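You operate a simulated robot arm through the tools that you are given. There is no shell and no other tool. Be economical: measure what you need, move in short steps, check, and stop when the job is done.

You are at the controls of a simulated robot arm. One attempt, no reset.

## Task
Brush the white crust off the top of the battery.
Fine: master knob OFF first, brush back where it lay on the upper step, battery drawer shut, master knob ON last. Set down upright: brush. Where these are worked on the way, their far stop is far enough and under half their travel is too little: battery drawer, master knob. What is to be rubbed or washed off counts as gone when no trace of it is left.

The check looks at the end state, three seconds after you hand in, the way a careful person would. Anything else that was tipped, shoved, dropped, spilled or broken makes it a failure.

## Robot
A 7-joint arm with a two-finger parallel gripper, fixed in place. Base frame: the origin is at the foot of the arm, x ahead of it, y to its left, z up. Readings come in m, rad, newtons and seconds.
With the tool pointing down near the work surface it reaches from about 0.26 to 0.72 m from the base axis. Its first joint turns from -2.007 to 2.007 rad. Payload 3.91 kg.
The TCP is the grasp point between the finger pads, 0.03 m short of the fingertips. In the tool frame z runs along the fingers and y along their closing line. The gripper opens to 0.11 m. The fingers are 0.02 m wide and 0.01 m thick; the gripper's body (0.048 by 0.112 m) begins 0.055 m behind the TCP.
Orientation is that of the tool frame in the base frame, as [roll, pitch, yaw] about the fixed x, y, z axes, in that order (R = Rz(yaw) Ry(pitch) Rx(roll)). With the fingers straight down and closing along the base's y, the tool's x points along the base's -x, its y along +y and its z along -z.

## Interface
- The arm moves only by the tool servo_tool. Its argument "deltas" is a list of rows, each a list of 3 entries, a list of its own where there are three numbers: the shift along the base's x, y, z in m, then the turn, a rotation vector about the base's x, y, z in rad, then the closure, from 0 (fully open) to 1 (shut). In form: [[[x, y, z], [wx, wy, wz], claw], ...]. A call has 1 to 10 rows; each row is the pose to reach, as a shift and turn from the pose commanded when the call began. Rows are played at 5 a second. More than 0.05 m and 0.15 rad between two rows, or a gripper value outside its range, and nothing of the call is played. Where a pose cannot be reached the arm comes as near as it can. A force on the tool above 90 N (or 10 N above the force at the start of the call, whichever is more), or a blocked arm, ends the call early, and 0.2 s more pass. Each finger travels about 0.108 m/s and halts on what it meets, pressing with about 37 N; the grip force reading is that of the motor and also rises with nothing between the fingers. The clock runs only during rows and for 0.2 s after the last one: add rows that repeat a pose to give the fingers time. The reply holds the time, the measured pose of the TCP, the force on the tool along the base axes, the opening and the grip force, in the units named above and with some noise, with the torque about the TCP (base axes, N m) and any sound that the robot's microphone picked up, and new pictures: "show" is both (left out), scene, wrist or none.
- Cameras (640 x 400 px; columns grow to the right, rows downward): "scene" is fixed at [0.0517, 0.649, 1.2919]; the picture's right is [-0.61, -0.79, 0.00], its down [-0.36, 0.28, -0.89] and it looks along [0.70, -0.55, -0.46] (base axes); focal length 320 px, centre (320, 200). "wrist" rides on the gripper at [0.072, 0.017, -0.103] in the tool frame; the picture's right is [-0.23, 0.97, 0.00], its down [-0.76, -0.18, -0.62] and it looks along [-0.61, -0.14, 0.78] (tool axes); focal length 222 px, centre (320, 200). There is no depth. A picture from a camera that has moved, and an enlarged one, comes with that camera's place and axes in the base frame and with its lens.
- raise_lower(by): slides the trunk up (or, below 0, down) by that many m; the arm rides with it, the base frame stays. It gives what a move gives, with no picture.
- zoom(camera, box): a new picture of the part [left, top, right, bottom] of that camera's present view, enlarged. It takes no simulated time.
- sign_off(): hands the job in; it is judged then, once.

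Work in short steps. Places have to be worked out from the pictures, the camera data and where the tool is seen: move nearer, look again, correct. Check each grasp and each placing, and mend what went wrong. You have 120 turns and 200 pictures in all, those below and enlarged ones among them. Open the gripper and draw the arm clear of the work before you hand the job in, unless the task says otherwise; then end with one line.

The tools are called after "Request:" by a JSON object that holds its "api" and its "payload". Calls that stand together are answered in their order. servo_tool: Moves the arm, as the interface text tells. Its arguments: {"type":"object","properties":{"deltas":{"type":"array"},"show":{"type":"string","enum":["both","scene","wrist","none"]}},"required":["deltas"]} The other tools are called the same way: raise_lower (by) slides the trunk up or down; zoom (camera, box) takes an enlarged picture of a part of a camera's view; sign_off () hands the job in.

At the start:

```text
time_s: 0.0
eef_pos: [0.5142, 0.1769, 1.1246]
tool_rot: [-3.141, 0.0, 3.141]
force: [-0.2, -0.4, -0.4]
wrist_torque: [0.0, 0.0, 0.02]
grip_width: 0.1102
grasp_force: 0.0
trunk travel left (down, up): [-0.525, 0.465]
```

scene: 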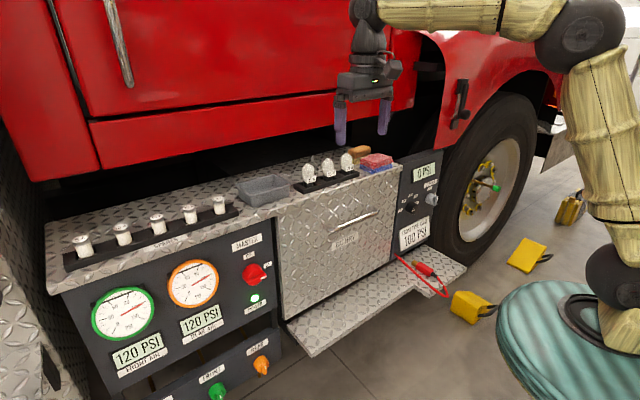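
wrist: 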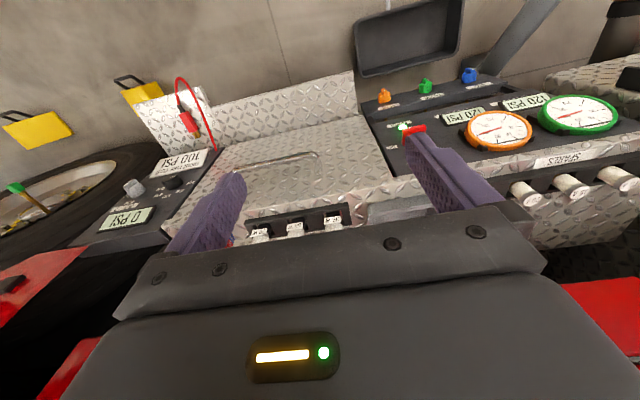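

I look closer at the panel, the step top and the drawer before moving.

Request:
{"api": "zoom", "payload": {"camera": "scene", "box": [220, 130, 460, 280]}}

Request:
{"api": "zoom", "payload": {"camera": "scene", "box": [60, 190, 300, 340]}}

Request:
{"api": "zoom", "payload": {"camera": "wrist", "box": [80, 60, 480, 260]}}

```text
2.67 times, centred on (340, 205) of scene
camera zoom: at [0.0517, 0.649, 1.2919], right [-0.61, -0.79, 0.0], down [-0.36, 0.28, -0.89], along [0.7, -0.55, -0.46], focal length 854 px, centre (267, 187)
```

zoom: 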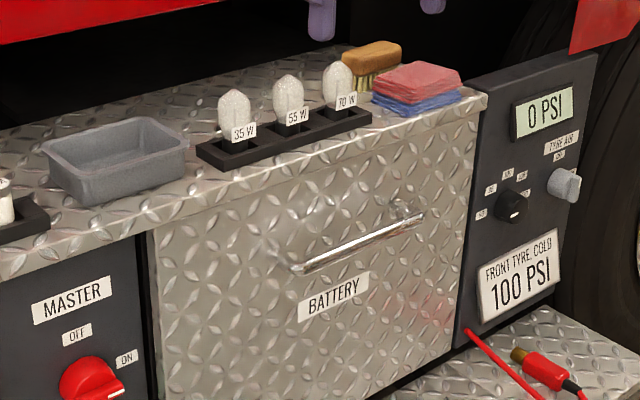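

```text
2.67 times, centred on (180, 265) of scene
camera zoom: at [0.0517, 0.649, 1.2919], right [-0.61, -0.79, 0.0], down [-0.36, 0.28, -0.89], along [0.7, -0.55, -0.46], focal length 854 px, centre (693, 27)
```

zoom: 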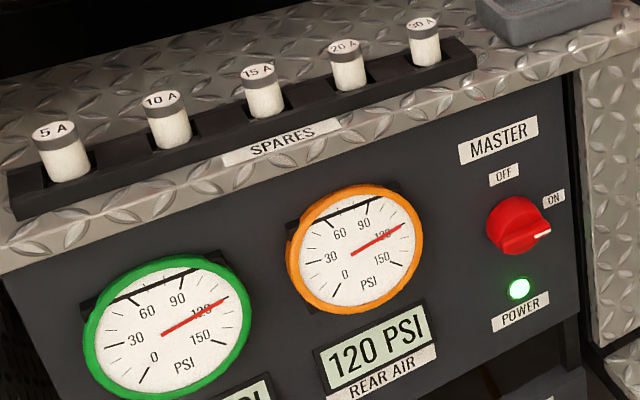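

```text
1.60 times, centred on (280, 160) of wrist
camera zoom: at [0.4422, 0.1935, 1.2279], right [0.23, 0.97, 0.0], down [0.76, -0.18, 0.62], along [0.61, -0.14, -0.78], focal length 355 px, centre (384, 264)
```

zoom: 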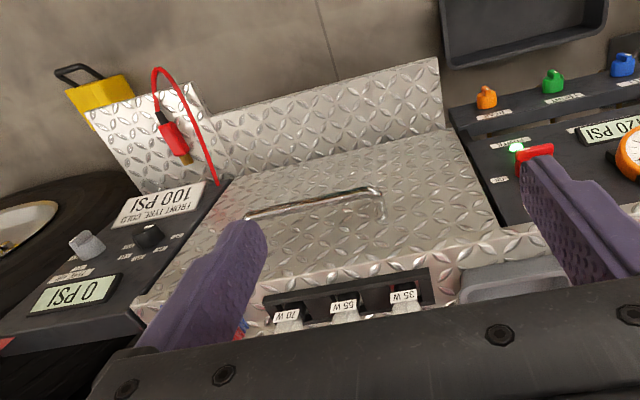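

The knob appears to be near (0.685, 0.367, 0.722) and the drawer handle near x 0.66, z 0.78. I take enlarged looks at the knob and the brush.

Request:
{"api": "zoom", "payload": {"camera": "scene", "box": [222, 230, 286, 270]}}

Request:
{"api": "zoom", "payload": {"camera": "scene", "box": [320, 135, 416, 195]}}

```text
10.00 times, centred on (254, 250) of scene
camera zoom: at [0.0517, 0.649, 1.2919], right [-0.61, -0.79, 0.0], down [-0.36, 0.28, -0.89], along [0.7, -0.55, -0.46], focal length 3203 px, centre (980, -300)
```

zoom: 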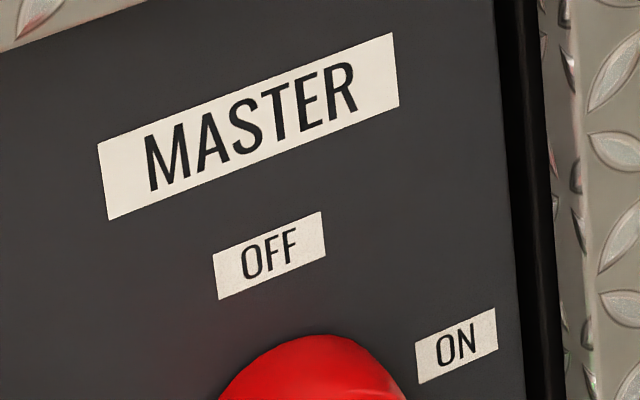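

```text
6.67 times, centred on (368, 165) of scene
camera zoom: at [0.0517, 0.649, 1.2919], right [-0.61, -0.79, 0.0], down [-0.36, 0.28, -0.89], along [0.7, -0.55, -0.46], focal length 2136 px, centre (0, 433)
```

zoom: 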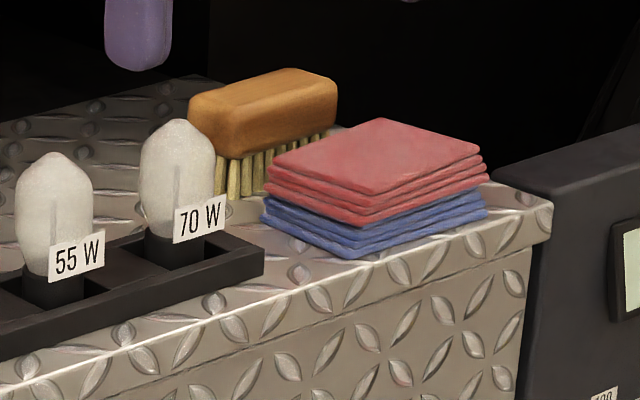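

I re-frame on the knob itself.

Request:
{"api": "zoom", "payload": {"camera": "scene", "box": [222, 252, 286, 292]}}

Request:
{"api": "zoom", "payload": {"camera": "wrist", "box": [370, 100, 466, 160]}}

```text
10.00 times, centred on (254, 272) of scene
camera zoom: at [0.0517, 0.649, 1.2919], right [-0.61, -0.79, 0.0], down [-0.36, 0.28, -0.89], along [0.7, -0.55, -0.46], focal length 3203 px, centre (980, -520)
```

zoom: 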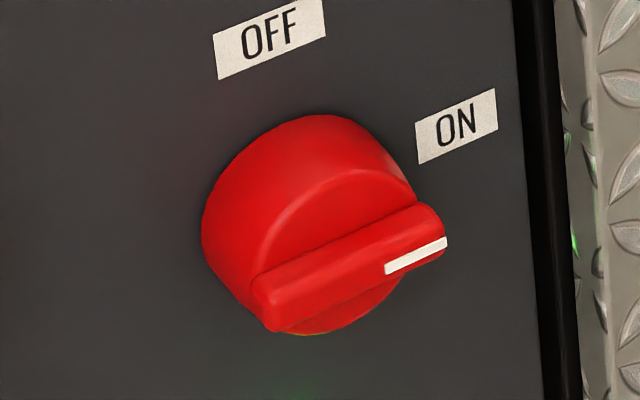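

```text
6.67 times, centred on (418, 130) of wrist
camera zoom: at [0.4422, 0.1935, 1.2279], right [0.23, 0.97, 0.0], down [0.76, -0.18, 0.62], along [0.61, -0.14, -0.78], focal length 1481 px, centre (-333, 667)
```

zoom: 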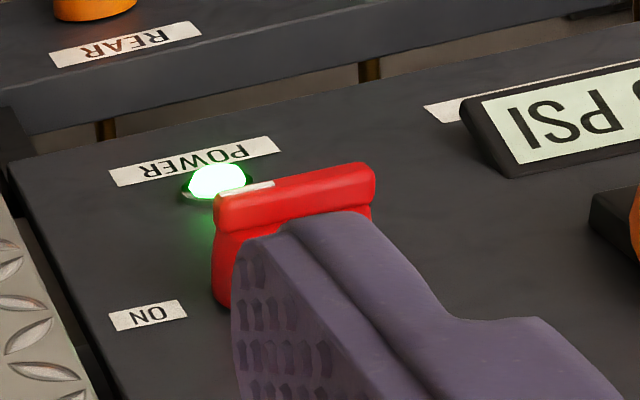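

The knob's bar is horizontal and points to ON, so OFF is a -90° turn about x. I triangulate it at about (0.689, 0.367, 0.707). I start tipping the tool to point ahead while moving toward the knob's y.

Request:
{"api": "servo_tool", "payload": {"deltas": [[[0, 0.019, 0], [0, -0.15, 0], 0], [[0, 0.038, 0], [0, -0.3, 0], 0], [[0, 0.057, 0], [0, -0.45, 0], 0], [[0, 0.076, 0], [0, -0.6, 0], 0], [[0, 0.095, 0], [0, -0.75, 0], 0], [[0, 0.114, 0], [0, -0.9, 0], 0], [[0, 0.133, 0], [0, -1.05, 0], 0], [[0, 0.152, 0], [0, -1.2, 0], 0], [[0, 0.171, 0], [0, -1.35, 0], 0], [[0, 0.19, 0], [0, -1.5, 0], 0]], "show": "scene"}}

```text
time_s: 2.2
eef_pos: [0.5117, 0.3684, 1.1235]
tool_rot: [3.133, 1.499, 3.136]
force: [0.2, 0.0, -0.3]
wrist_torque: [-0.01, 0.0, 0.0]
grip_width: 0.1103
grasp_force: 0.0
trunk travel left (down, up): [-0.525, 0.465]
```

scene: 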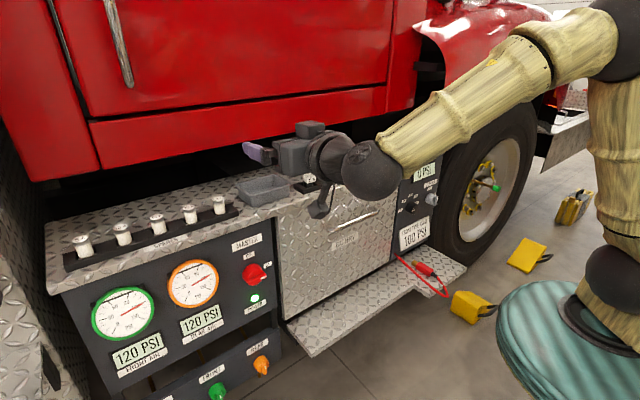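

The arm copes well. I finish the pitch and roll the tool toward closing vertically.

Request:
{"api": "servo_tool", "payload": {"deltas": [[[0, 0, 0], [0.13, -0.07, -0.005], 0], [[0, 0, 0], [0.27, -0.07, -0.009], 0], [[0, 0, 0], [0.41, -0.07, -0.014], 0], [[0, 0, 0], [0.55, -0.069, -0.019], 0], [[0, 0, 0], [0.69, -0.068, -0.024], 0], [[0, 0, 0], [0.83, -0.067, -0.029], 0], [[0, 0, 0], [0.97, -0.065, -0.034], 0], [[0, 0, 0], [1.11, -0.063, -0.039], 0], [[0, 0, 0], [1.25, -0.061, -0.044], 0], [[0, 0, 0], [1.39, -0.059, -0.049], 0]], "show": "none"}}

Request:
{"api": "servo_tool", "payload": {"deltas": [[[0, 0, 0], [0.09, 0, 0], 0], [[0, 0, 0], [0.18, 0, 0], 0]], "show": "none"}}

Request:
{"api": "raise_lower", "payload": {"by": -0.38}}

```text
time_s: 4.4
eef_pos: [0.5149, 0.3662, 1.1242]
tool_rot: [1.571, 0.177, 1.57]
force: [0.4, -0.1, -0.1]
wrist_torque: [0.02, 0.03, 0.05]
grip_width: 0.1098
grasp_force: 0.0
trunk travel left (down, up): [-0.525, 0.465]
```

```text
time_s: 5.0
eef_pos: [0.522, 0.3693, 1.1272]
tool_rot: [1.571, 0.0, 1.573]
force: [0.8, 0.2, -0.4]
wrist_torque: [-0.03, -0.02, -0.01]
grip_width: 0.1101
grasp_force: 0.1
out of reach, approached as far as the arm can: row 2
trunk travel left (down, up): [-0.525, 0.465]
```

```text
time_s: 8.7
eef_pos: [0.5209, 0.3683, 0.7466]
tool_rot: [1.571, 0.002, 1.573]
force: [0.6, -0.8, -0.6]
wrist_torque: [-0.01, 0.01, 0.05]
grip_width: 0.1099
grasp_force: 0.1
trunk travel left (down, up): [-0.145, 0.845]
```

Tool now horizontal with the fingers closing vertically, at z 0.747. I step down toward the knob height and look.

Request:
{"api": "servo_tool", "payload": {"deltas": [[[0, 0, -0.02], [0, 0, 0], 0], [[0.02, 0, -0.04], [0, 0, 0], 0], [[0.02, 0, -0.04], [0, 0, 0], 0]]}}

```text
time_s: 9.5
eef_pos: [0.5426, 0.3685, 0.7182]
tool_rot: [1.58, 0.008, 1.576]
force: [0.1, -0.3, -0.3]
wrist_torque: [0.01, -0.01, 0.02]
grip_width: 0.1096
grasp_force: 0.0
out of reach, approached as far as the arm can: row 1, 2, 3
trunk travel left (down, up): [-0.145, 0.845]
camera wrist: at [0.4397, 0.44, 0.7362], right [0.01, -0.22, 0.98], down [-0.62, -0.77, -0.17], along [0.78, -0.6, -0.14], focal length 222 px, centre (320, 200)
```

scene: 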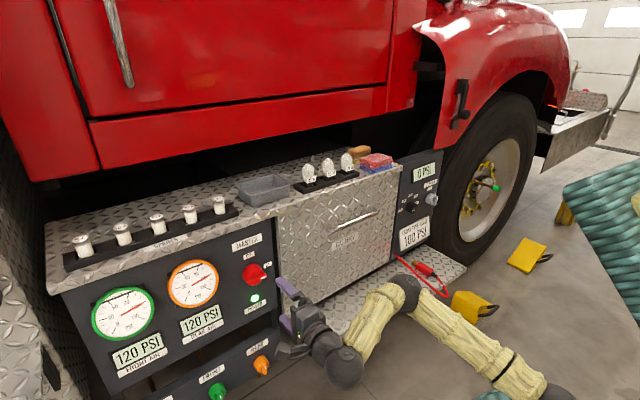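
wrist: 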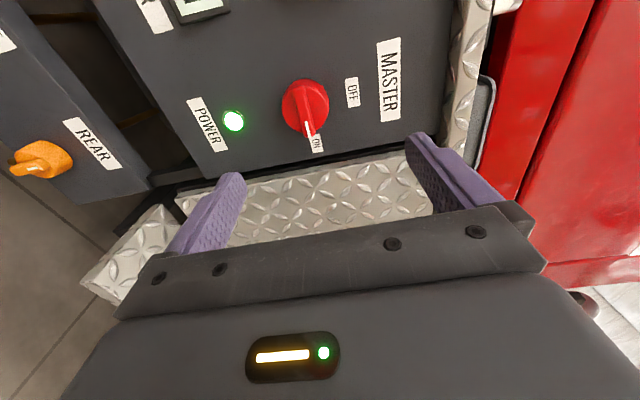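

The knob in the wrist view agrees with y≈0.37, z≈0.705. I advance to x≈0.64 at that height, watching for the reach error.

Request:
{"api": "servo_tool", "payload": {"deltas": [[[0.03, 0.002, 0], [0, 0, 0], 0], [[0.06, 0.002, 0], [0, 0, 0], 0], [[0.09, 0.002, 0], [0, 0, 0], 0], [[0.09, 0.002, 0], [0, 0, 0], 0.3]]}}

```text
time_s: 10.5
eef_pos: [0.6335, 0.3688, 0.7192]
tool_rot: [1.581, 0.008, 1.576]
force: [-0.6, -0.1, 0.2]
wrist_torque: [0.0, 0.03, 0.0]
grip_width: 0.0771
grasp_force: 0.2
out of reach, approached as far as the arm can: row 1, 2, 3
trunk travel left (down, up): [-0.145, 0.845]
camera wrist: at [0.5301, 0.441, 0.7375], right [0.01, -0.22, 0.98], down [-0.62, -0.77, -0.17], along [0.78, -0.6, -0.14], focal length 222 px, centre (320, 200)
```

scene: 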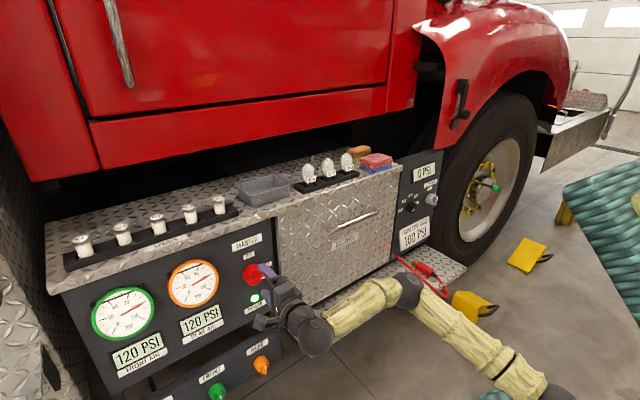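
wrist: 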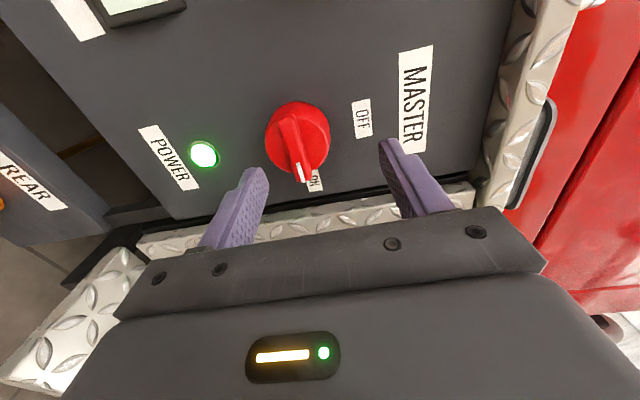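

Height is held at 0.719 by the arm's limit while the knob bar sits at z≈0.704, so I drop the trunk by 0.015.

Request:
{"api": "raise_lower", "payload": {"by": -0.015}}

Request:
{"api": "servo_tool", "payload": {"deltas": [[[0.02, 0, 0], [0, 0, 0], 0.3], [[0.034, 0, 0], [0, 0, 0], 0.3]]}}

```text
time_s: 11.1
eef_pos: [0.6325, 0.3692, 0.7042]
tool_rot: [1.579, 0.007, 1.575]
force: [0.4, -0.3, -0.2]
wrist_torque: [0.03, 0.01, 0.0]
grip_width: 0.0771
grasp_force: 0.1
trunk travel left (down, up): [-0.13, 0.86]
```

```text
time_s: 11.7
eef_pos: [0.6677, 0.3688, 0.7049]
tool_rot: [1.581, 0.009, 1.573]
force: [-0.3, -0.2, 1.0]
wrist_torque: [0.04, 0.01, -0.01]
grip_width: 0.077
grasp_force: 0.1
trunk travel left (down, up): [-0.13, 0.86]
camera wrist: at [0.5646, 0.441, 0.723], right [0.01, -0.22, 0.98], down [-0.62, -0.77, -0.17], along [0.78, -0.6, -0.14], focal length 222 px, centre (320, 200)
```

scene: 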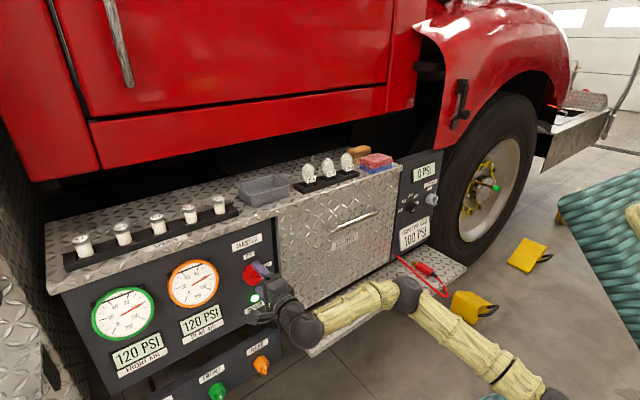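
wrist: 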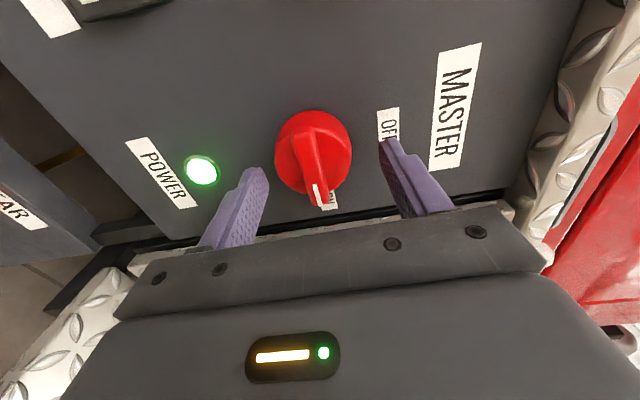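

The fingers straddle the bar in height; bar front appears around x≈0.69–0.70, level with the tips. I advance 0.014 more and look at contact forces.

Request:
{"api": "servo_tool", "payload": {"deltas": [[[0.007, 0.002, -0.001], [0, 0, 0], 0.4], [[0.014, 0.002, -0.001], [0, 0, 0], 0.5], [[0.014, 0.002, -0.001], [0, 0, 0], 0.5]]}}

```text
time_s: 12.5
eef_pos: [0.6818, 0.3734, 0.7027]
tool_rot: [1.581, 0.009, 1.576]
force: [-6.0, 1.1, -9.1]
wrist_torque: [0.05, 0.38, 0.02]
grip_width: 0.059
grasp_force: 4.0
trunk travel left (down, up): [-0.13, 0.86]
camera wrist: at [0.5794, 0.4448, 0.7207], right [0.01, -0.22, 0.98], down [-0.62, -0.77, -0.16], along [0.78, -0.6, -0.14], focal length 222 px, centre (320, 200)
```

scene: 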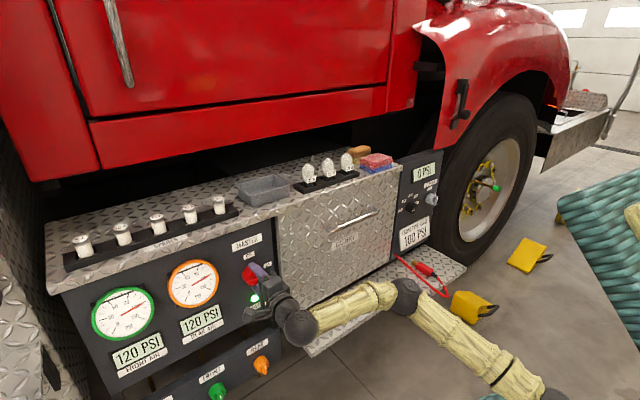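
wrist: 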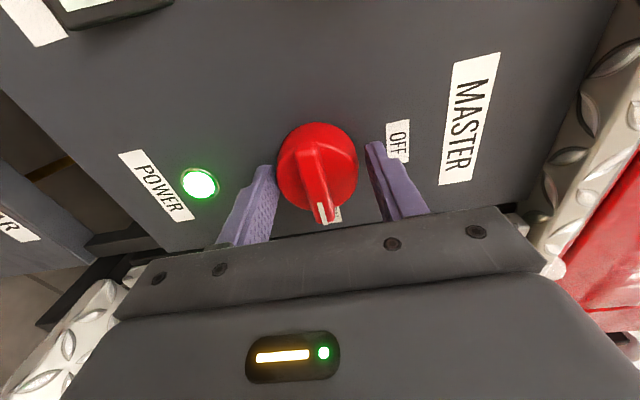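

The lower finger touched the disc rim (force -9 N in z), so the knob centre is a few mm lower, and the tips are past the disc front. I open a bit, back off 13 mm, lower 3 mm, and close on the bar.

Request:
{"api": "servo_tool", "payload": {"deltas": [[[0, 0, 0], [0, 0, 0], 0.35], [[-0.012, -0.002, -0.004], [0, 0, 0], 0.35], [[-0.012, -0.002, -0.004], [0, 0, 0], 0.6], [[-0.012, -0.002, -0.004], [0, 0, 0], 0.8], [[-0.012, -0.002, -0.004], [0, 0, 0], 0.9], [[-0.012, -0.002, -0.004], [0, 0, 0], 0.9]]}}

```text
time_s: 13.9
eef_pos: [0.6692, 0.3698, 0.7]
tool_rot: [1.584, 0.008, 1.574]
force: [4.3, -0.6, -2.0]
wrist_torque: [0.01, -0.07, -0.05]
grip_width: 0.0516
grasp_force: 44.6
trunk travel left (down, up): [-0.13, 0.86]
camera wrist: at [0.5668, 0.4415, 0.7184], right [0.01, -0.22, 0.98], down [-0.62, -0.77, -0.16], along [0.78, -0.61, -0.15], focal length 222 px, centre (320, 200)
```

scene: 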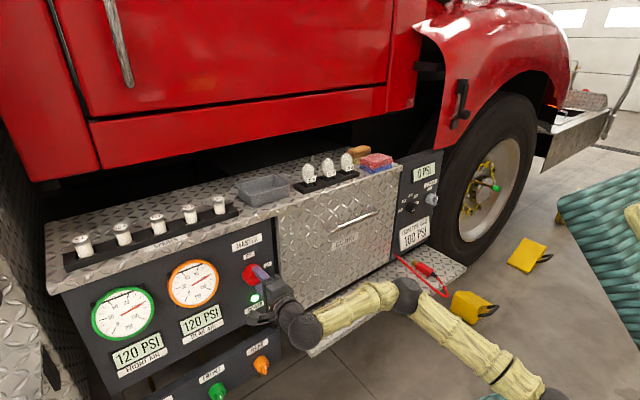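
wrist: 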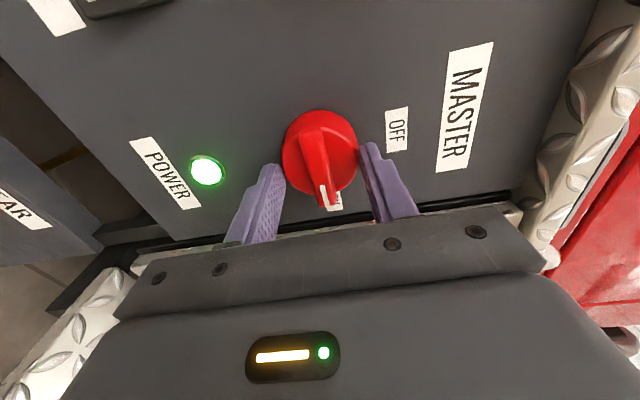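

The fingers are clamped firmly on the disc (51.6 mm, 45 N), concentric with it. I try turning by -90° about x directly.

Request:
{"api": "servo_tool", "payload": {"deltas": [[[0, 0, 0], [-0.14, 0, 0], 0.9], [[0, 0, 0], [-0.28, 0, 0], 0.9], [[0, 0, 0], [-0.42, 0, 0], 0.9], [[0, 0, 0], [-0.56, 0, 0], 0.9]], "show": "wrist"}}

```text
time_s: 14.9
eef_pos: [0.6696, 0.3696, 0.6996]
tool_rot: [1.58, 0.569, 1.575]
force: [12.2, 3.5, 9.0]
wrist_torque: [0.0, 0.08, 0.46]
grip_width: 0.0517
grasp_force: 45.2
trunk travel left (down, up): [-0.13, 0.86]
camera wrist: at [0.5666, 0.4395, 0.6769], right [0.01, 0.33, 0.94], down [-0.62, -0.74, 0.27], along [0.78, -0.59, 0.2], focal length 222 px, centre (320, 200)
```

wrist: 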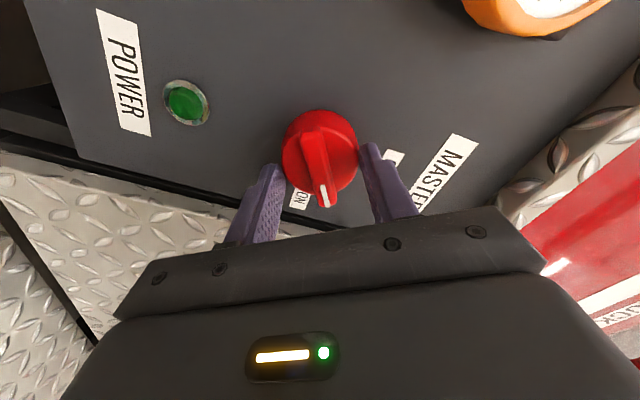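

The knob follows and the power light went out. I continue to the OFF stop.

Request:
{"api": "servo_tool", "payload": {"deltas": [[[0, 0, 0], [-0.14, 0, 0], 0.9], [[0, 0, 0], [-0.28, 0, 0], 0.9], [[0, 0, 0], [-0.42, 0, 0], 0.9], [[0, 0, 0], [-0.56, 0, 0], 0.9], [[0, 0, 0], [-0.7, 0, 0], 0.9]], "show": "both"}}

```text
time_s: 16.1
eef_pos: [0.6686, 0.3704, 0.7]
tool_rot: [1.582, 1.27, 1.576]
force: [33.1, 19.6, 17.4]
wrist_torque: [0.05, -0.53, 0.35]
grip_width: 0.0518
grasp_force: 45.0
trunk travel left (down, up): [-0.13, 0.86]
camera wrist: at [0.5661, 0.4077, 0.6371], right [0.01, 0.86, 0.51], down [-0.62, -0.39, 0.68], along [0.78, -0.32, 0.54], focal length 222 px, centre (320, 200)
```

scene: 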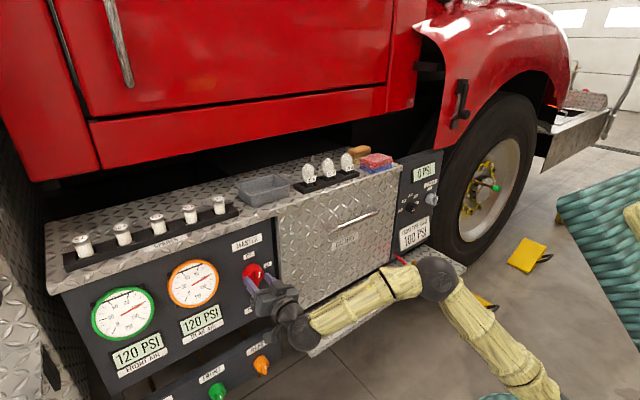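
wrist: 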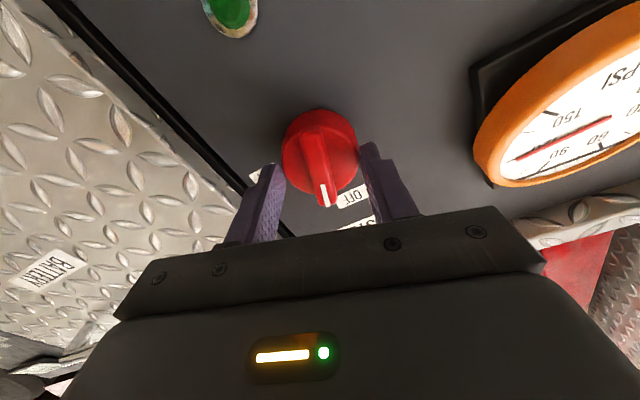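

Knob keeps following, forces are building up somewhat but still moderate. I finish the remaining 0.3 rad.

Request:
{"api": "servo_tool", "payload": {"deltas": [[[0, 0, 0], [-0.1, 0, 0], 0.9], [[0, 0, 0], [-0.2, 0, 0], 0.9], [[0, 0, 0], [-0.31, 0, 0], 0.9]], "show": "wrist"}}

```text
time_s: 16.9
eef_pos: [0.6683, 0.3709, 0.7007]
tool_rot: [-1.863, 1.562, -1.871]
force: [19.9, 16.5, 14.6]
wrist_torque: [0.58, -1.04, 0.58]
grip_width: 0.0515
grasp_force: 44.7
trunk travel left (down, up): [-0.13, 0.86]
camera wrist: at [0.5658, 0.3866, 0.6285], right [0.01, 0.98, 0.22], down [-0.62, -0.17, 0.76], along [0.78, -0.14, 0.61], focal length 222 px, centre (320, 200)
```

wrist: 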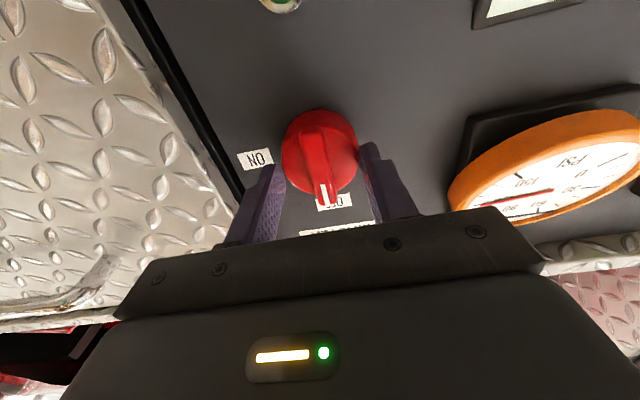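

The light is off, the pointer is at OFF and torque shows the stop. I release and back straight away.

Request:
{"api": "servo_tool", "payload": {"deltas": [[[0, 0, 0], [0, 0, 0], 0.6], [[0, 0, 0], [0, 0, 0], 0.3], [[-0.04, 0, 0], [0, 0, 0], 0.2], [[-0.08, 0, 0], [0, 0, 0], 0.2], [[-0.12, 0, 0.01], [0, 0, 0], 0.2], [[-0.12, -0.04, 0.03], [0.14, 0, 0], 0.2], [[-0.12, -0.08, 0.05], [0.28, 0, 0], 0.2], [[-0.12, -0.12, 0.07], [0.42, 0, 0], 0.2], [[-0.12, -0.16, 0.08], [0.56, 0, 0], 0.2], [[-0.12, -0.2, 0.085], [0.7, 0, 0], 0.2]], "show": "scene"}}

Request:
{"api": "zoom", "payload": {"camera": "scene", "box": [222, 230, 286, 290]}}

```text
time_s: 19.3
eef_pos: [0.5327, 0.2345, 0.7699]
tool_rot: [1.618, 0.926, 1.702]
force: [0.4, -0.6, -0.1]
wrist_torque: [-0.02, -0.01, 0.01]
grip_width: 0.0881
grasp_force: 0.0
out of reach, approached as far as the arm can: row 10
trunk travel left (down, up): [-0.13, 0.86]
stopped in row 10: the arm was blocked; the commanded pose is now the measured one
```

scene: 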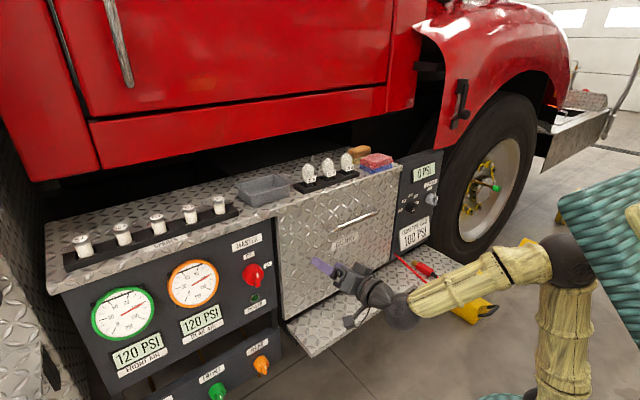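

```text
6.67 times, centred on (254, 260) of scene
camera zoom: at [0.0517, 0.649, 1.2919], right [-0.61, -0.79, 0.0], down [-0.36, 0.28, -0.89], along [0.7, -0.55, -0.46], focal length 2136 px, centre (760, -200)
```

zoom: 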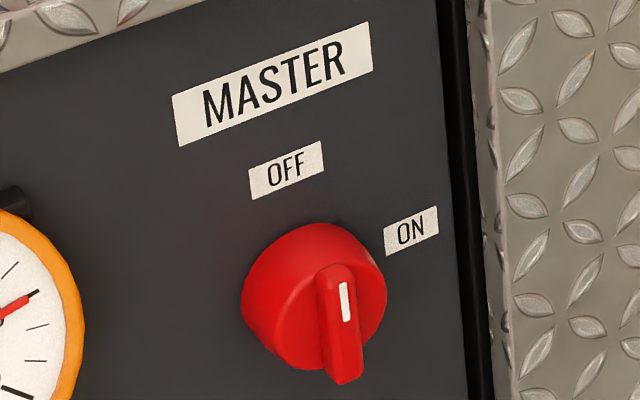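

Knob is at OFF and the light is dark. The arm got blocked by its own folding with the trunk this low, so I raise the trunk and then continue.

Request:
{"api": "raise_lower", "payload": {"by": 0.25}}

Request:
{"api": "servo_tool", "payload": {"deltas": [[[0, -0.04, -0.02], [-0.05, 0, -0.06], 0.2], [[0, -0.08, -0.04], [-0.05, 0, -0.13], 0.2], [[0, -0.12, -0.06], [-0.05, 0, -0.13], 0.2], [[0, -0.16, -0.08], [-0.05, 0, -0.13], 0.2], [[0, -0.2, -0.1], [-0.05, 0, -0.13], 0.2]], "show": "scene"}}

```text
time_s: 21.9
eef_pos: [0.533, 0.2335, 1.0213]
tool_rot: [1.616, 0.926, 1.699]
force: [-0.1, -0.1, -1.7]
wrist_torque: [0.0, 0.01, -0.01]
grip_width: 0.0878
grasp_force: 0.0
trunk travel left (down, up): [-0.38, 0.61]
```

```text
time_s: 23.1
eef_pos: [0.5291, 0.0327, 0.9203]
tool_rot: [1.623, 0.978, 1.574]
force: [-0.2, 1.3, -0.1]
wrist_torque: [0.01, -0.01, -0.02]
grip_width: 0.0881
grasp_force: 0.1
trunk travel left (down, up): [-0.38, 0.61]
```

scene: 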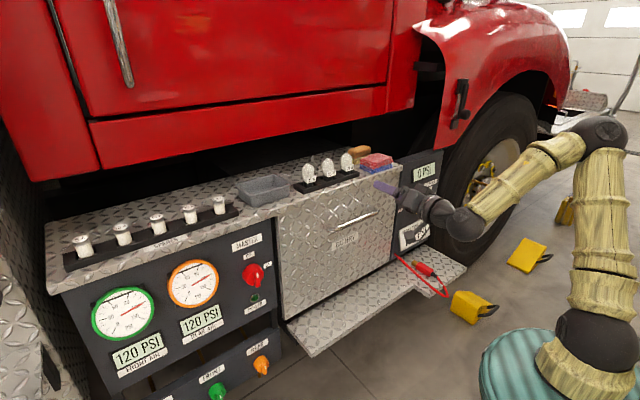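

Now I roll the remaining 0.98 rad so fingers close vertically and go down to handle height.

Request:
{"api": "servo_tool", "payload": {"deltas": [[[0, 0, -0.02], [0.14, 0, 0], 0.2], [[0, 0, -0.04], [0.28, 0, 0], 0.2], [[0, 0, -0.06], [0.42, 0, 0], 0.2], [[0, 0, -0.08], [0.56, 0, 0], 0.2], [[0, 0, -0.1], [0.7, 0, 0], 0.2], [[0, 0, -0.12], [0.84, 0, 0], 0.2], [[0, 0, -0.13], [0.978, 0, 0], 0.2]]}}

```text
time_s: 24.7
eef_pos: [0.539, 0.0269, 0.842]
tool_rot: [1.644, -0.001, 1.576]
force: [-0.2, -0.2, -0.3]
wrist_torque: [-0.04, -0.04, 0.0]
grip_width: 0.0877
grasp_force: 0.1
out of reach, approached as far as the arm can: row 4, 5, 6, 7
trunk travel left (down, up): [-0.38, 0.61]
camera wrist: at [0.4375, 0.0985, 0.8672], right [0.07, -0.23, 0.97], down [-0.63, -0.76, -0.13], along [0.77, -0.6, -0.2], focal length 222 px, centre (320, 200)
```

scene: 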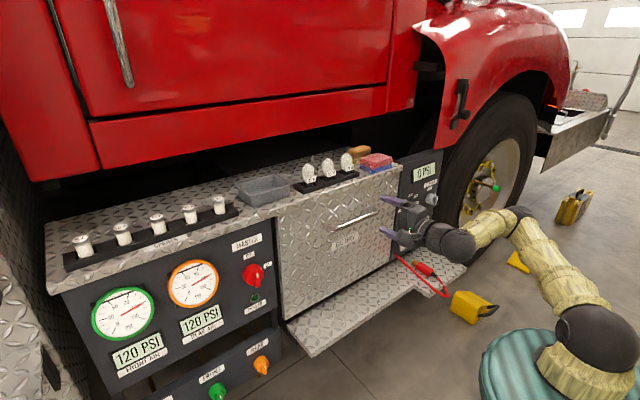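
wrist: 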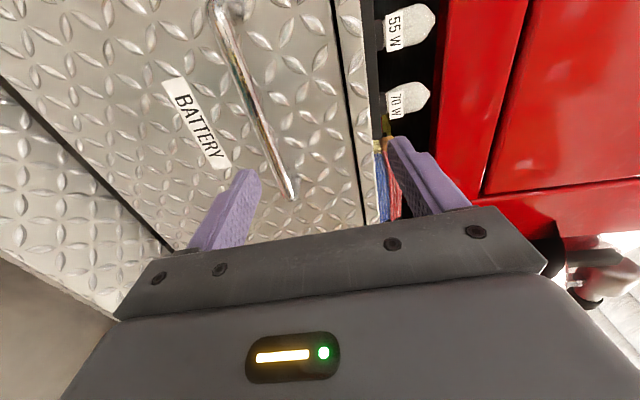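

The handle reads at y from about -0.04 to 0.12, z≈0.78; the arm is held at 0.842 so I drop the trunk 0.062.

Request:
{"api": "raise_lower", "payload": {"by": -0.062}}

Request:
{"api": "servo_tool", "payload": {"deltas": [[[0.02, 0.0, 0], [0, 0, 0], 0.2], [[0.06, 0.0, 0], [0, 0, 0], 0.2]]}}

```text
time_s: 25.7
eef_pos: [0.5386, 0.0274, 0.7794]
tool_rot: [1.646, 0.001, 1.576]
force: [-0.5, -0.6, 0.1]
wrist_torque: [0.0, 0.01, -0.01]
grip_width: 0.088
grasp_force: 0.2
trunk travel left (down, up): [-0.318, 0.672]
```

```text
time_s: 26.3
eef_pos: [0.5989, 0.0275, 0.7868]
tool_rot: [1.65, 0.001, 1.577]
force: [0.0, 1.0, -0.2]
wrist_torque: [0.01, 0.01, -0.03]
grip_width: 0.0883
grasp_force: 0.0
out of reach, approached as far as the arm can: row 2
trunk travel left (down, up): [-0.318, 0.672]
camera wrist: at [0.4974, 0.0987, 0.8129], right [0.08, -0.23, 0.97], down [-0.63, -0.77, -0.13], along [0.77, -0.6, -0.2], focal length 222 px, centre (320, 200)
```

scene: 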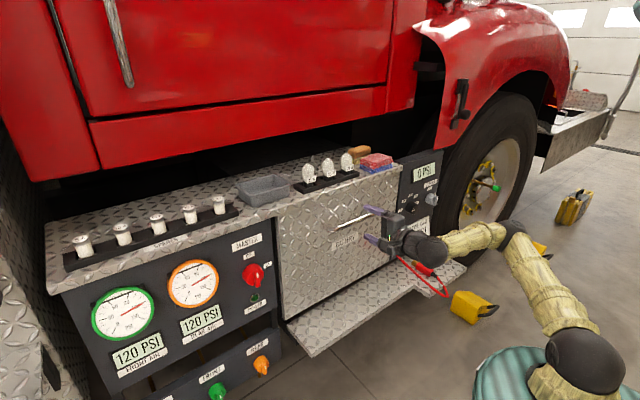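
wrist: 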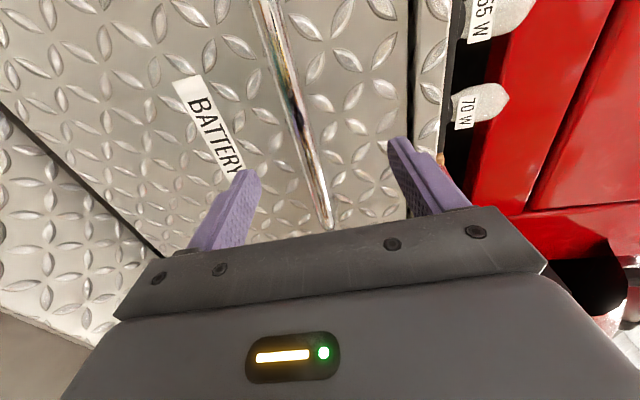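

Handle lies between the fingers, about 8 mm below their midline; I drop the trunk 8 mm and advance to x≈0.645.

Request:
{"api": "raise_lower", "payload": {"by": -0.01}}

Request:
{"api": "servo_tool", "payload": {"deltas": [[[0.025, 0.0, 0], [0, 0, 0], 0.3], [[0.05, 0.0, 0], [0, 0, 0], 0.5], [[0.05, 0.0, 0], [0, 0, 0], 0.6]]}}

```text
time_s: 26.9
eef_pos: [0.5995, 0.0276, 0.7768]
tool_rot: [1.651, 0.004, 1.577]
force: [-0.9, -0.3, 0.2]
wrist_torque: [0.01, 0.04, -0.01]
grip_width: 0.088
grasp_force: 0.0
trunk travel left (down, up): [-0.308, 0.682]
```

```text
time_s: 27.7
eef_pos: [0.6496, 0.0272, 0.7792]
tool_rot: [1.659, 0.001, 1.579]
force: [0.1, -0.3, 0.5]
wrist_torque: [-0.02, 0.02, 0.02]
grip_width: 0.0442
grasp_force: 0.0
trunk travel left (down, up): [-0.308, 0.682]
camera wrist: at [0.5489, 0.099, 0.8053], right [0.09, -0.23, 0.97], down [-0.63, -0.77, -0.12], along [0.77, -0.6, -0.21], focal length 222 px, centre (320, 200)
```

scene: 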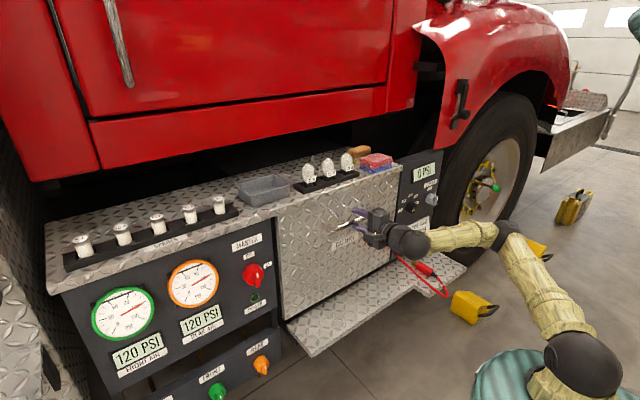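
wrist: 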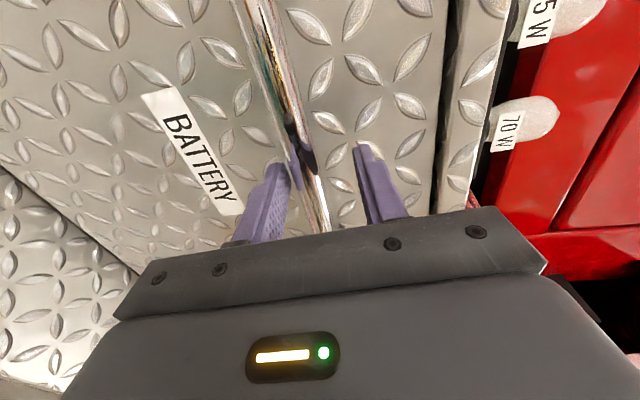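

The bar is between the fingers. I close on it and lower a touch as it grips.

Request:
{"api": "servo_tool", "payload": {"deltas": [[[0.005, 0.0, -0.004], [0, 0, 0], 0.75], [[0.005, 0.0, -0.004], [0, 0, 0], 0.95], [[0.005, 0.0, -0.004], [0, 0, 0], 0.95]]}}

```text
time_s: 28.5
eef_pos: [0.6549, 0.0276, 0.7737]
tool_rot: [1.672, 0.001, 1.579]
force: [-15.3, 0.3, -33.9]
wrist_torque: [0.12, 0.47, 0.17]
grip_width: 0.0231
grasp_force: 18.0
out of reach, approached as far as the arm can: row 1, 2, 3
trunk travel left (down, up): [-0.308, 0.682]
camera wrist: at [0.5543, 0.0979, 0.801], right [0.1, -0.22, 0.97], down [-0.63, -0.77, -0.11], along [0.77, -0.6, -0.22], focal length 222 px, centre (320, 200)
```

scene: 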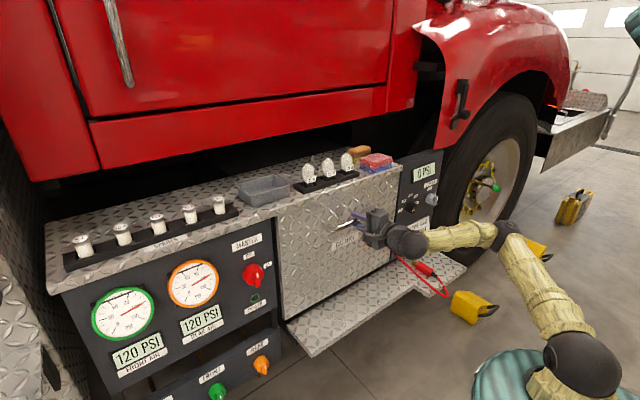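
wrist: 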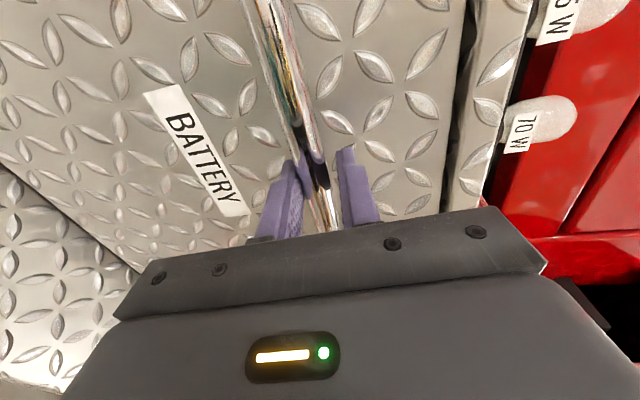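

Lower finger carries the bar while the upper hasn't met it; I sink another 5 mm with the trunk so both close.

Request:
{"api": "raise_lower", "payload": {"by": -0.006}}

Request:
{"api": "servo_tool", "payload": {"deltas": [[[0, 0, 0], [0, 0, 0], 1.0], [[0, 0, 0], [0, 0, 0], 1.0]], "show": "none"}}

```text
time_s: 29.0
eef_pos: [0.656, 0.0269, 0.7703]
tool_rot: [1.665, 0.002, 1.579]
force: [-12.4, 1.3, -24.2]
wrist_torque: [0.18, 0.23, 0.11]
grip_width: 0.0178
grasp_force: 45.1
trunk travel left (down, up): [-0.302, 0.688]
```

```text
time_s: 29.6
eef_pos: [0.6559, 0.0271, 0.7705]
tool_rot: [1.665, 0.0, 1.58]
force: [-10.6, 1.4, -23.3]
wrist_torque: [0.1, 0.24, 0.09]
grip_width: 0.0178
grasp_force: 44.6
trunk travel left (down, up): [-0.302, 0.688]
```

Grip is firm on the bar (18 mm). I pull toward -x gently.

Request:
{"api": "servo_tool", "payload": {"deltas": [[[-0.015, 0, 0], [0, 0, 0], 1.0], [[-0.03, 0, 0], [0, 0, 0], 1.0], [[-0.05, 0, 0], [0, 0, 0], 1.0], [[-0.07, 0, 0], [0, 0, 0], 1.0]]}}

```text
time_s: 30.6
eef_pos: [0.5803, 0.0267, 0.7714]
tool_rot: [1.665, 0.0, 1.578]
force: [-29.8, -11.9, -23.4]
wrist_torque: [0.04, 0.46, -0.92]
grip_width: 0.018
grasp_force: 44.6
trunk travel left (down, up): [-0.302, 0.688]
camera wrist: at [0.4799, 0.0976, 0.7981], right [0.09, -0.22, 0.97], down [-0.63, -0.77, -0.12], along [0.77, -0.6, -0.21], focal length 222 px, centre (320, 200)
```

scene: 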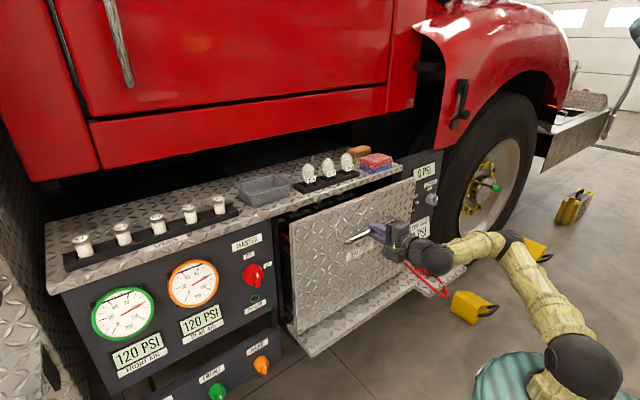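
wrist: 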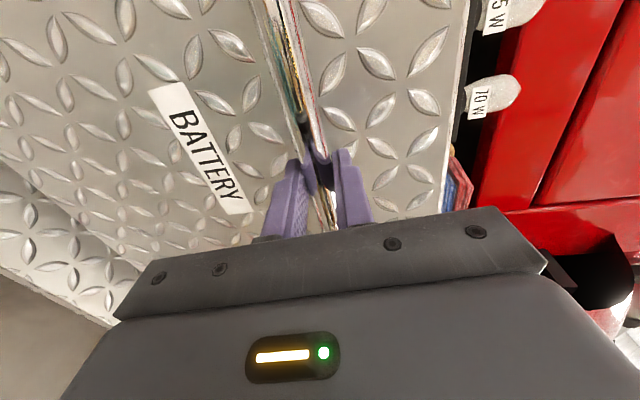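

The drawer slides out. I continue pulling.

Request:
{"api": "servo_tool", "payload": {"deltas": [[[-0.02, 0, 0], [0, 0, 0], 1.0], [[-0.04, 0, 0], [0, 0, 0], 1.0], [[-0.06, 0, 0], [0, 0, 0], 1.0], [[-0.08, 0, 0], [0, 0, 0], 1.0], [[-0.1, 0, 0], [0, 0, 0], 1.0]], "show": "scene"}}

```text
time_s: 31.8
eef_pos: [0.538, 0.0288, 0.772]
tool_rot: [1.69, 0.005, 1.57]
force: [8.3, -30.1, -65.3]
wrist_torque: [0.1, 0.84, -0.16]
grip_width: 0.0178
grasp_force: 44.4
out of reach, approached as far as the arm can: row 3, 4, 5
trunk travel left (down, up): [-0.302, 0.688]
```

scene: 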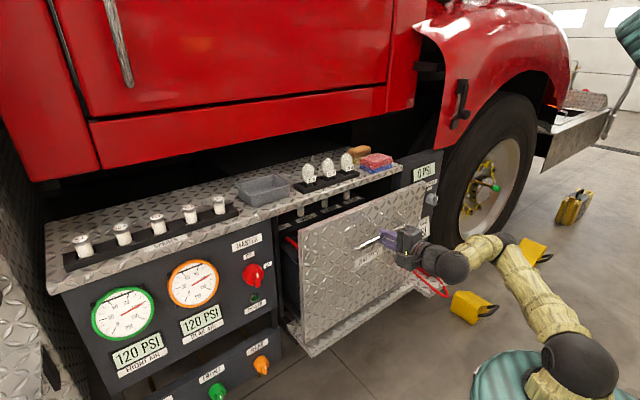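

The arm reached its fold limit with the drawer about 0.12 m out. I release, and try to back off the bar.

Request:
{"api": "servo_tool", "payload": {"deltas": [[[0.02, 0, 0.0], [0, 0, 0], 0.7], [[0.02, 0, 0.0], [0, 0, 0], 0.3], [[0.02, 0, 0.0], [0, 0, 0], 0.0], [[0.0, 0, 0.015], [0, 0, 0], 0.0], [[-0.03, 0, 0.015], [0, 0, 0], 0.0], [[-0.06, 0, 0.015], [0, 0, 0], 0.0]]}}

```text
time_s: 33.2
eef_pos: [0.513, 0.0383, 0.8261]
tool_rot: [1.662, 0.002, 1.579]
force: [0.3, 0.4, 0.0]
wrist_torque: [-0.02, -0.01, 0.03]
grip_width: 0.1098
grasp_force: 0.0
out of reach, approached as far as the arm can: row 5, 6
trunk travel left (down, up): [-0.302, 0.688]
camera wrist: at [0.4123, 0.1097, 0.8523], right [0.09, -0.23, 0.97], down [-0.63, -0.77, -0.12], along [0.77, -0.6, -0.21], focal length 222 px, centre (320, 200)
```

scene: 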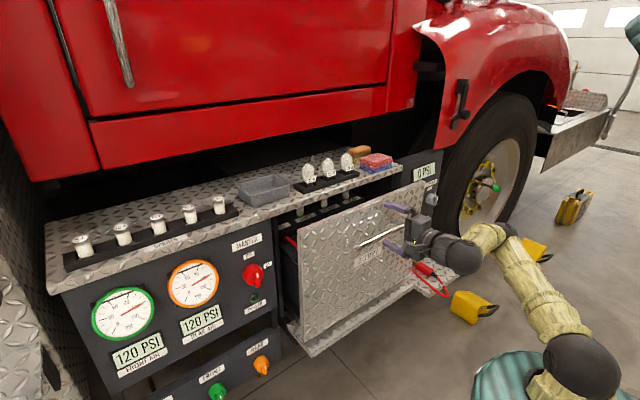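
wrist: 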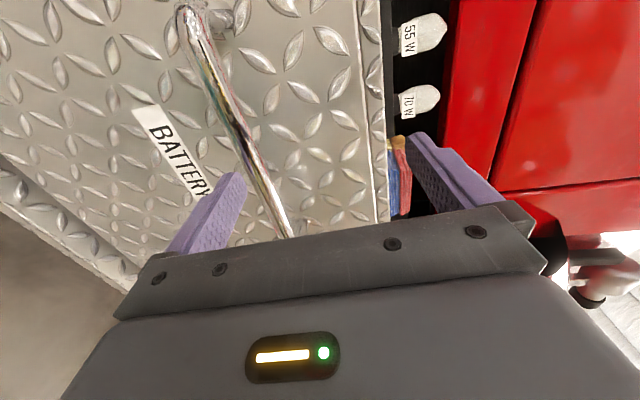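

The lower fingertip may still be just under the bar; I lower the trunk 0.05 (bar stays between the open fingers), then retreat further.

Request:
{"api": "raise_lower", "payload": {"by": -0.05}}

Request:
{"api": "servo_tool", "payload": {"deltas": [[[-0.03, 0, 0.0], [0, 0, 0], 0.0], [[-0.06, 0, 0.0], [0, 0, 0], 0.0], [[-0.06, 0, 0.0], [0, 0, 0], 0.0]], "show": "wrist"}}

```text
time_s: 34.1
eef_pos: [0.5135, 0.0375, 0.7765]
tool_rot: [1.66, 0.003, 1.578]
force: [-0.2, 0.0, 0.2]
wrist_torque: [0.0, 0.02, 0.05]
grip_width: 0.1099
grasp_force: 0.0
trunk travel left (down, up): [-0.252, 0.738]
```

```text
time_s: 35.0
eef_pos: [0.4942, 0.05, 0.8042]
tool_rot: [1.663, 0.004, 1.582]
force: [0.2, 0.9, 0.8]
wrist_torque: [0.01, -0.02, 0.02]
grip_width: 0.1102
grasp_force: 0.0
out of reach, approached as far as the arm can: row 1, 2, 3
trunk travel left (down, up): [-0.252, 0.738]
camera wrist: at [0.3939, 0.1206, 0.8304], right [0.09, -0.23, 0.97], down [-0.63, -0.77, -0.12], along [0.77, -0.6, -0.21], focal length 222 px, centre (320, 200)
```

wrist: 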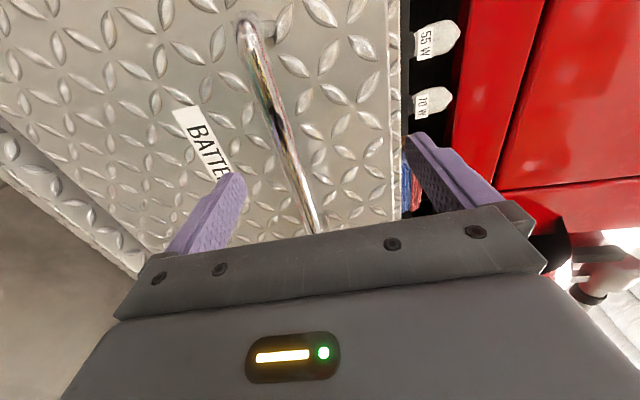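

Tips are now clear of the bar. I raise the trunk and then tip the tool to point down (fingers closing along x) above the drawer front.

Request:
{"api": "raise_lower", "payload": {"by": 0.25}}

Request:
{"api": "servo_tool", "payload": {"deltas": [[[0, 0, 0], [0, 0.14, 0], 0.0], [[0, 0, 0], [0, 0.28, 0], 0.0], [[0, 0, 0], [0, 0.42, 0], 0.0], [[0, 0, 0], [0, 0.56, 0], 0.0], [[0, 0, 0], [0, 0.7, 0], 0.0], [[0, 0, 0], [0, 0.84, 0], 0.0], [[0, 0, 0], [0, 0.98, 0], 0.0], [[0, 0, 0], [0, 1.12, 0], 0.0], [[0, 0, 0], [0, 1.26, 0], 0.0], [[0, 0, 0], [0, 1.4, 0], 0.0]]}}

```text
time_s: 37.5
eef_pos: [0.4954, 0.0484, 1.0536]
tool_rot: [1.663, 0.001, 1.578]
force: [0.6, 0.1, -0.4]
wrist_torque: [0.02, 0.02, -0.05]
grip_width: 0.1101
grasp_force: 0.1
trunk travel left (down, up): [-0.502, 0.488]
```

```text
time_s: 39.7
eef_pos: [0.494, 0.0479, 1.0531]
tool_rot: [3.063, -0.01, 1.574]
force: [0.2, 0.1, -0.1]
wrist_torque: [0.0, -0.02, -0.03]
grip_width: 0.1101
grasp_force: 0.0
trunk travel left (down, up): [-0.502, 0.488]
camera wrist: at [0.5044, 0.1197, 1.1591], right [0.97, -0.23, 0.07], down [-0.22, -0.77, 0.6], along [-0.08, -0.6, -0.8], focal length 222 px, centre (320, 200)
```

scene: 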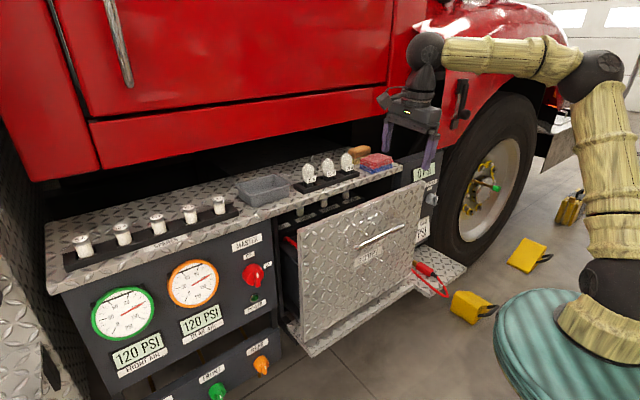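
wrist: 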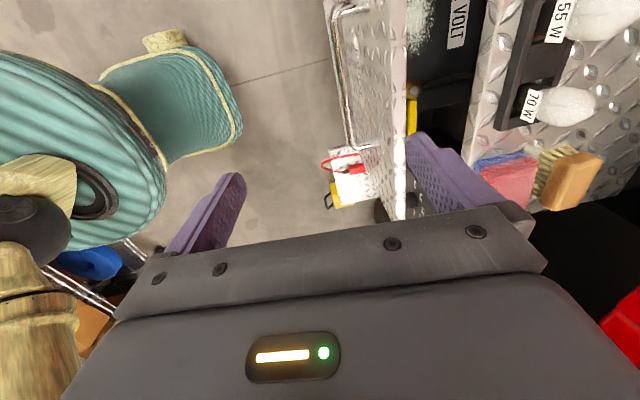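

A good overview: battery, drawer front and brush are all visible. I zoom on the drawer front/battery and on the brush.

Request:
{"api": "zoom", "payload": {"camera": "wrist", "box": [320, 0, 480, 220]}}

Request:
{"api": "zoom", "payload": {"camera": "wrist", "box": [470, 100, 640, 240]}}

```text
1.82 times, centred on (400, 110) of wrist
camera zoom: at [0.5044, 0.1197, 1.1591], right [0.97, -0.23, 0.07], down [-0.22, -0.77, 0.6], along [-0.08, -0.6, -0.8], focal length 404 px, centre (174, 364)
```

zoom: 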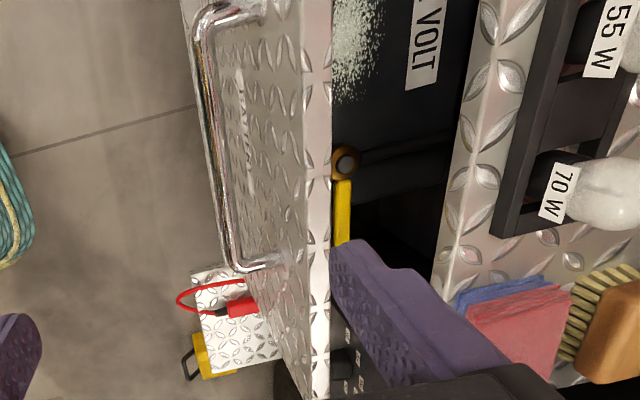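

```text
2.86 times, centred on (555, 170) of wrist
camera zoom: at [0.5044, 0.1197, 1.1591], right [0.97, -0.23, 0.07], down [-0.22, -0.77, 0.6], along [-0.08, -0.6, -0.8], focal length 635 px, centre (-351, 286)
```

zoom: 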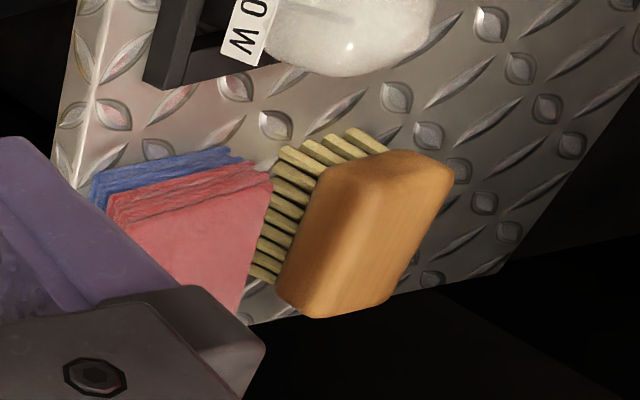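

Drawer front is about 0.02 thick, x≈0.597–0.616, top at z≈0.87. I move over it at y 0.07, half-close, straighten the tool and descend to a check height.

Request:
{"api": "servo_tool", "payload": {"deltas": [[[0.04, 0.01, -0.03], [0, 0.078, 0], 0.2], [[0.08, 0.02, -0.06], [0, 0.078, 0], 0.4], [[0.111, 0.022, -0.09], [0, 0.078, 0], 0.5], [[0.111, 0.022, -0.12], [0, 0.078, 0], 0.5]]}}

```text
refused: row 1 steps farther than a row can; nothing moved
```

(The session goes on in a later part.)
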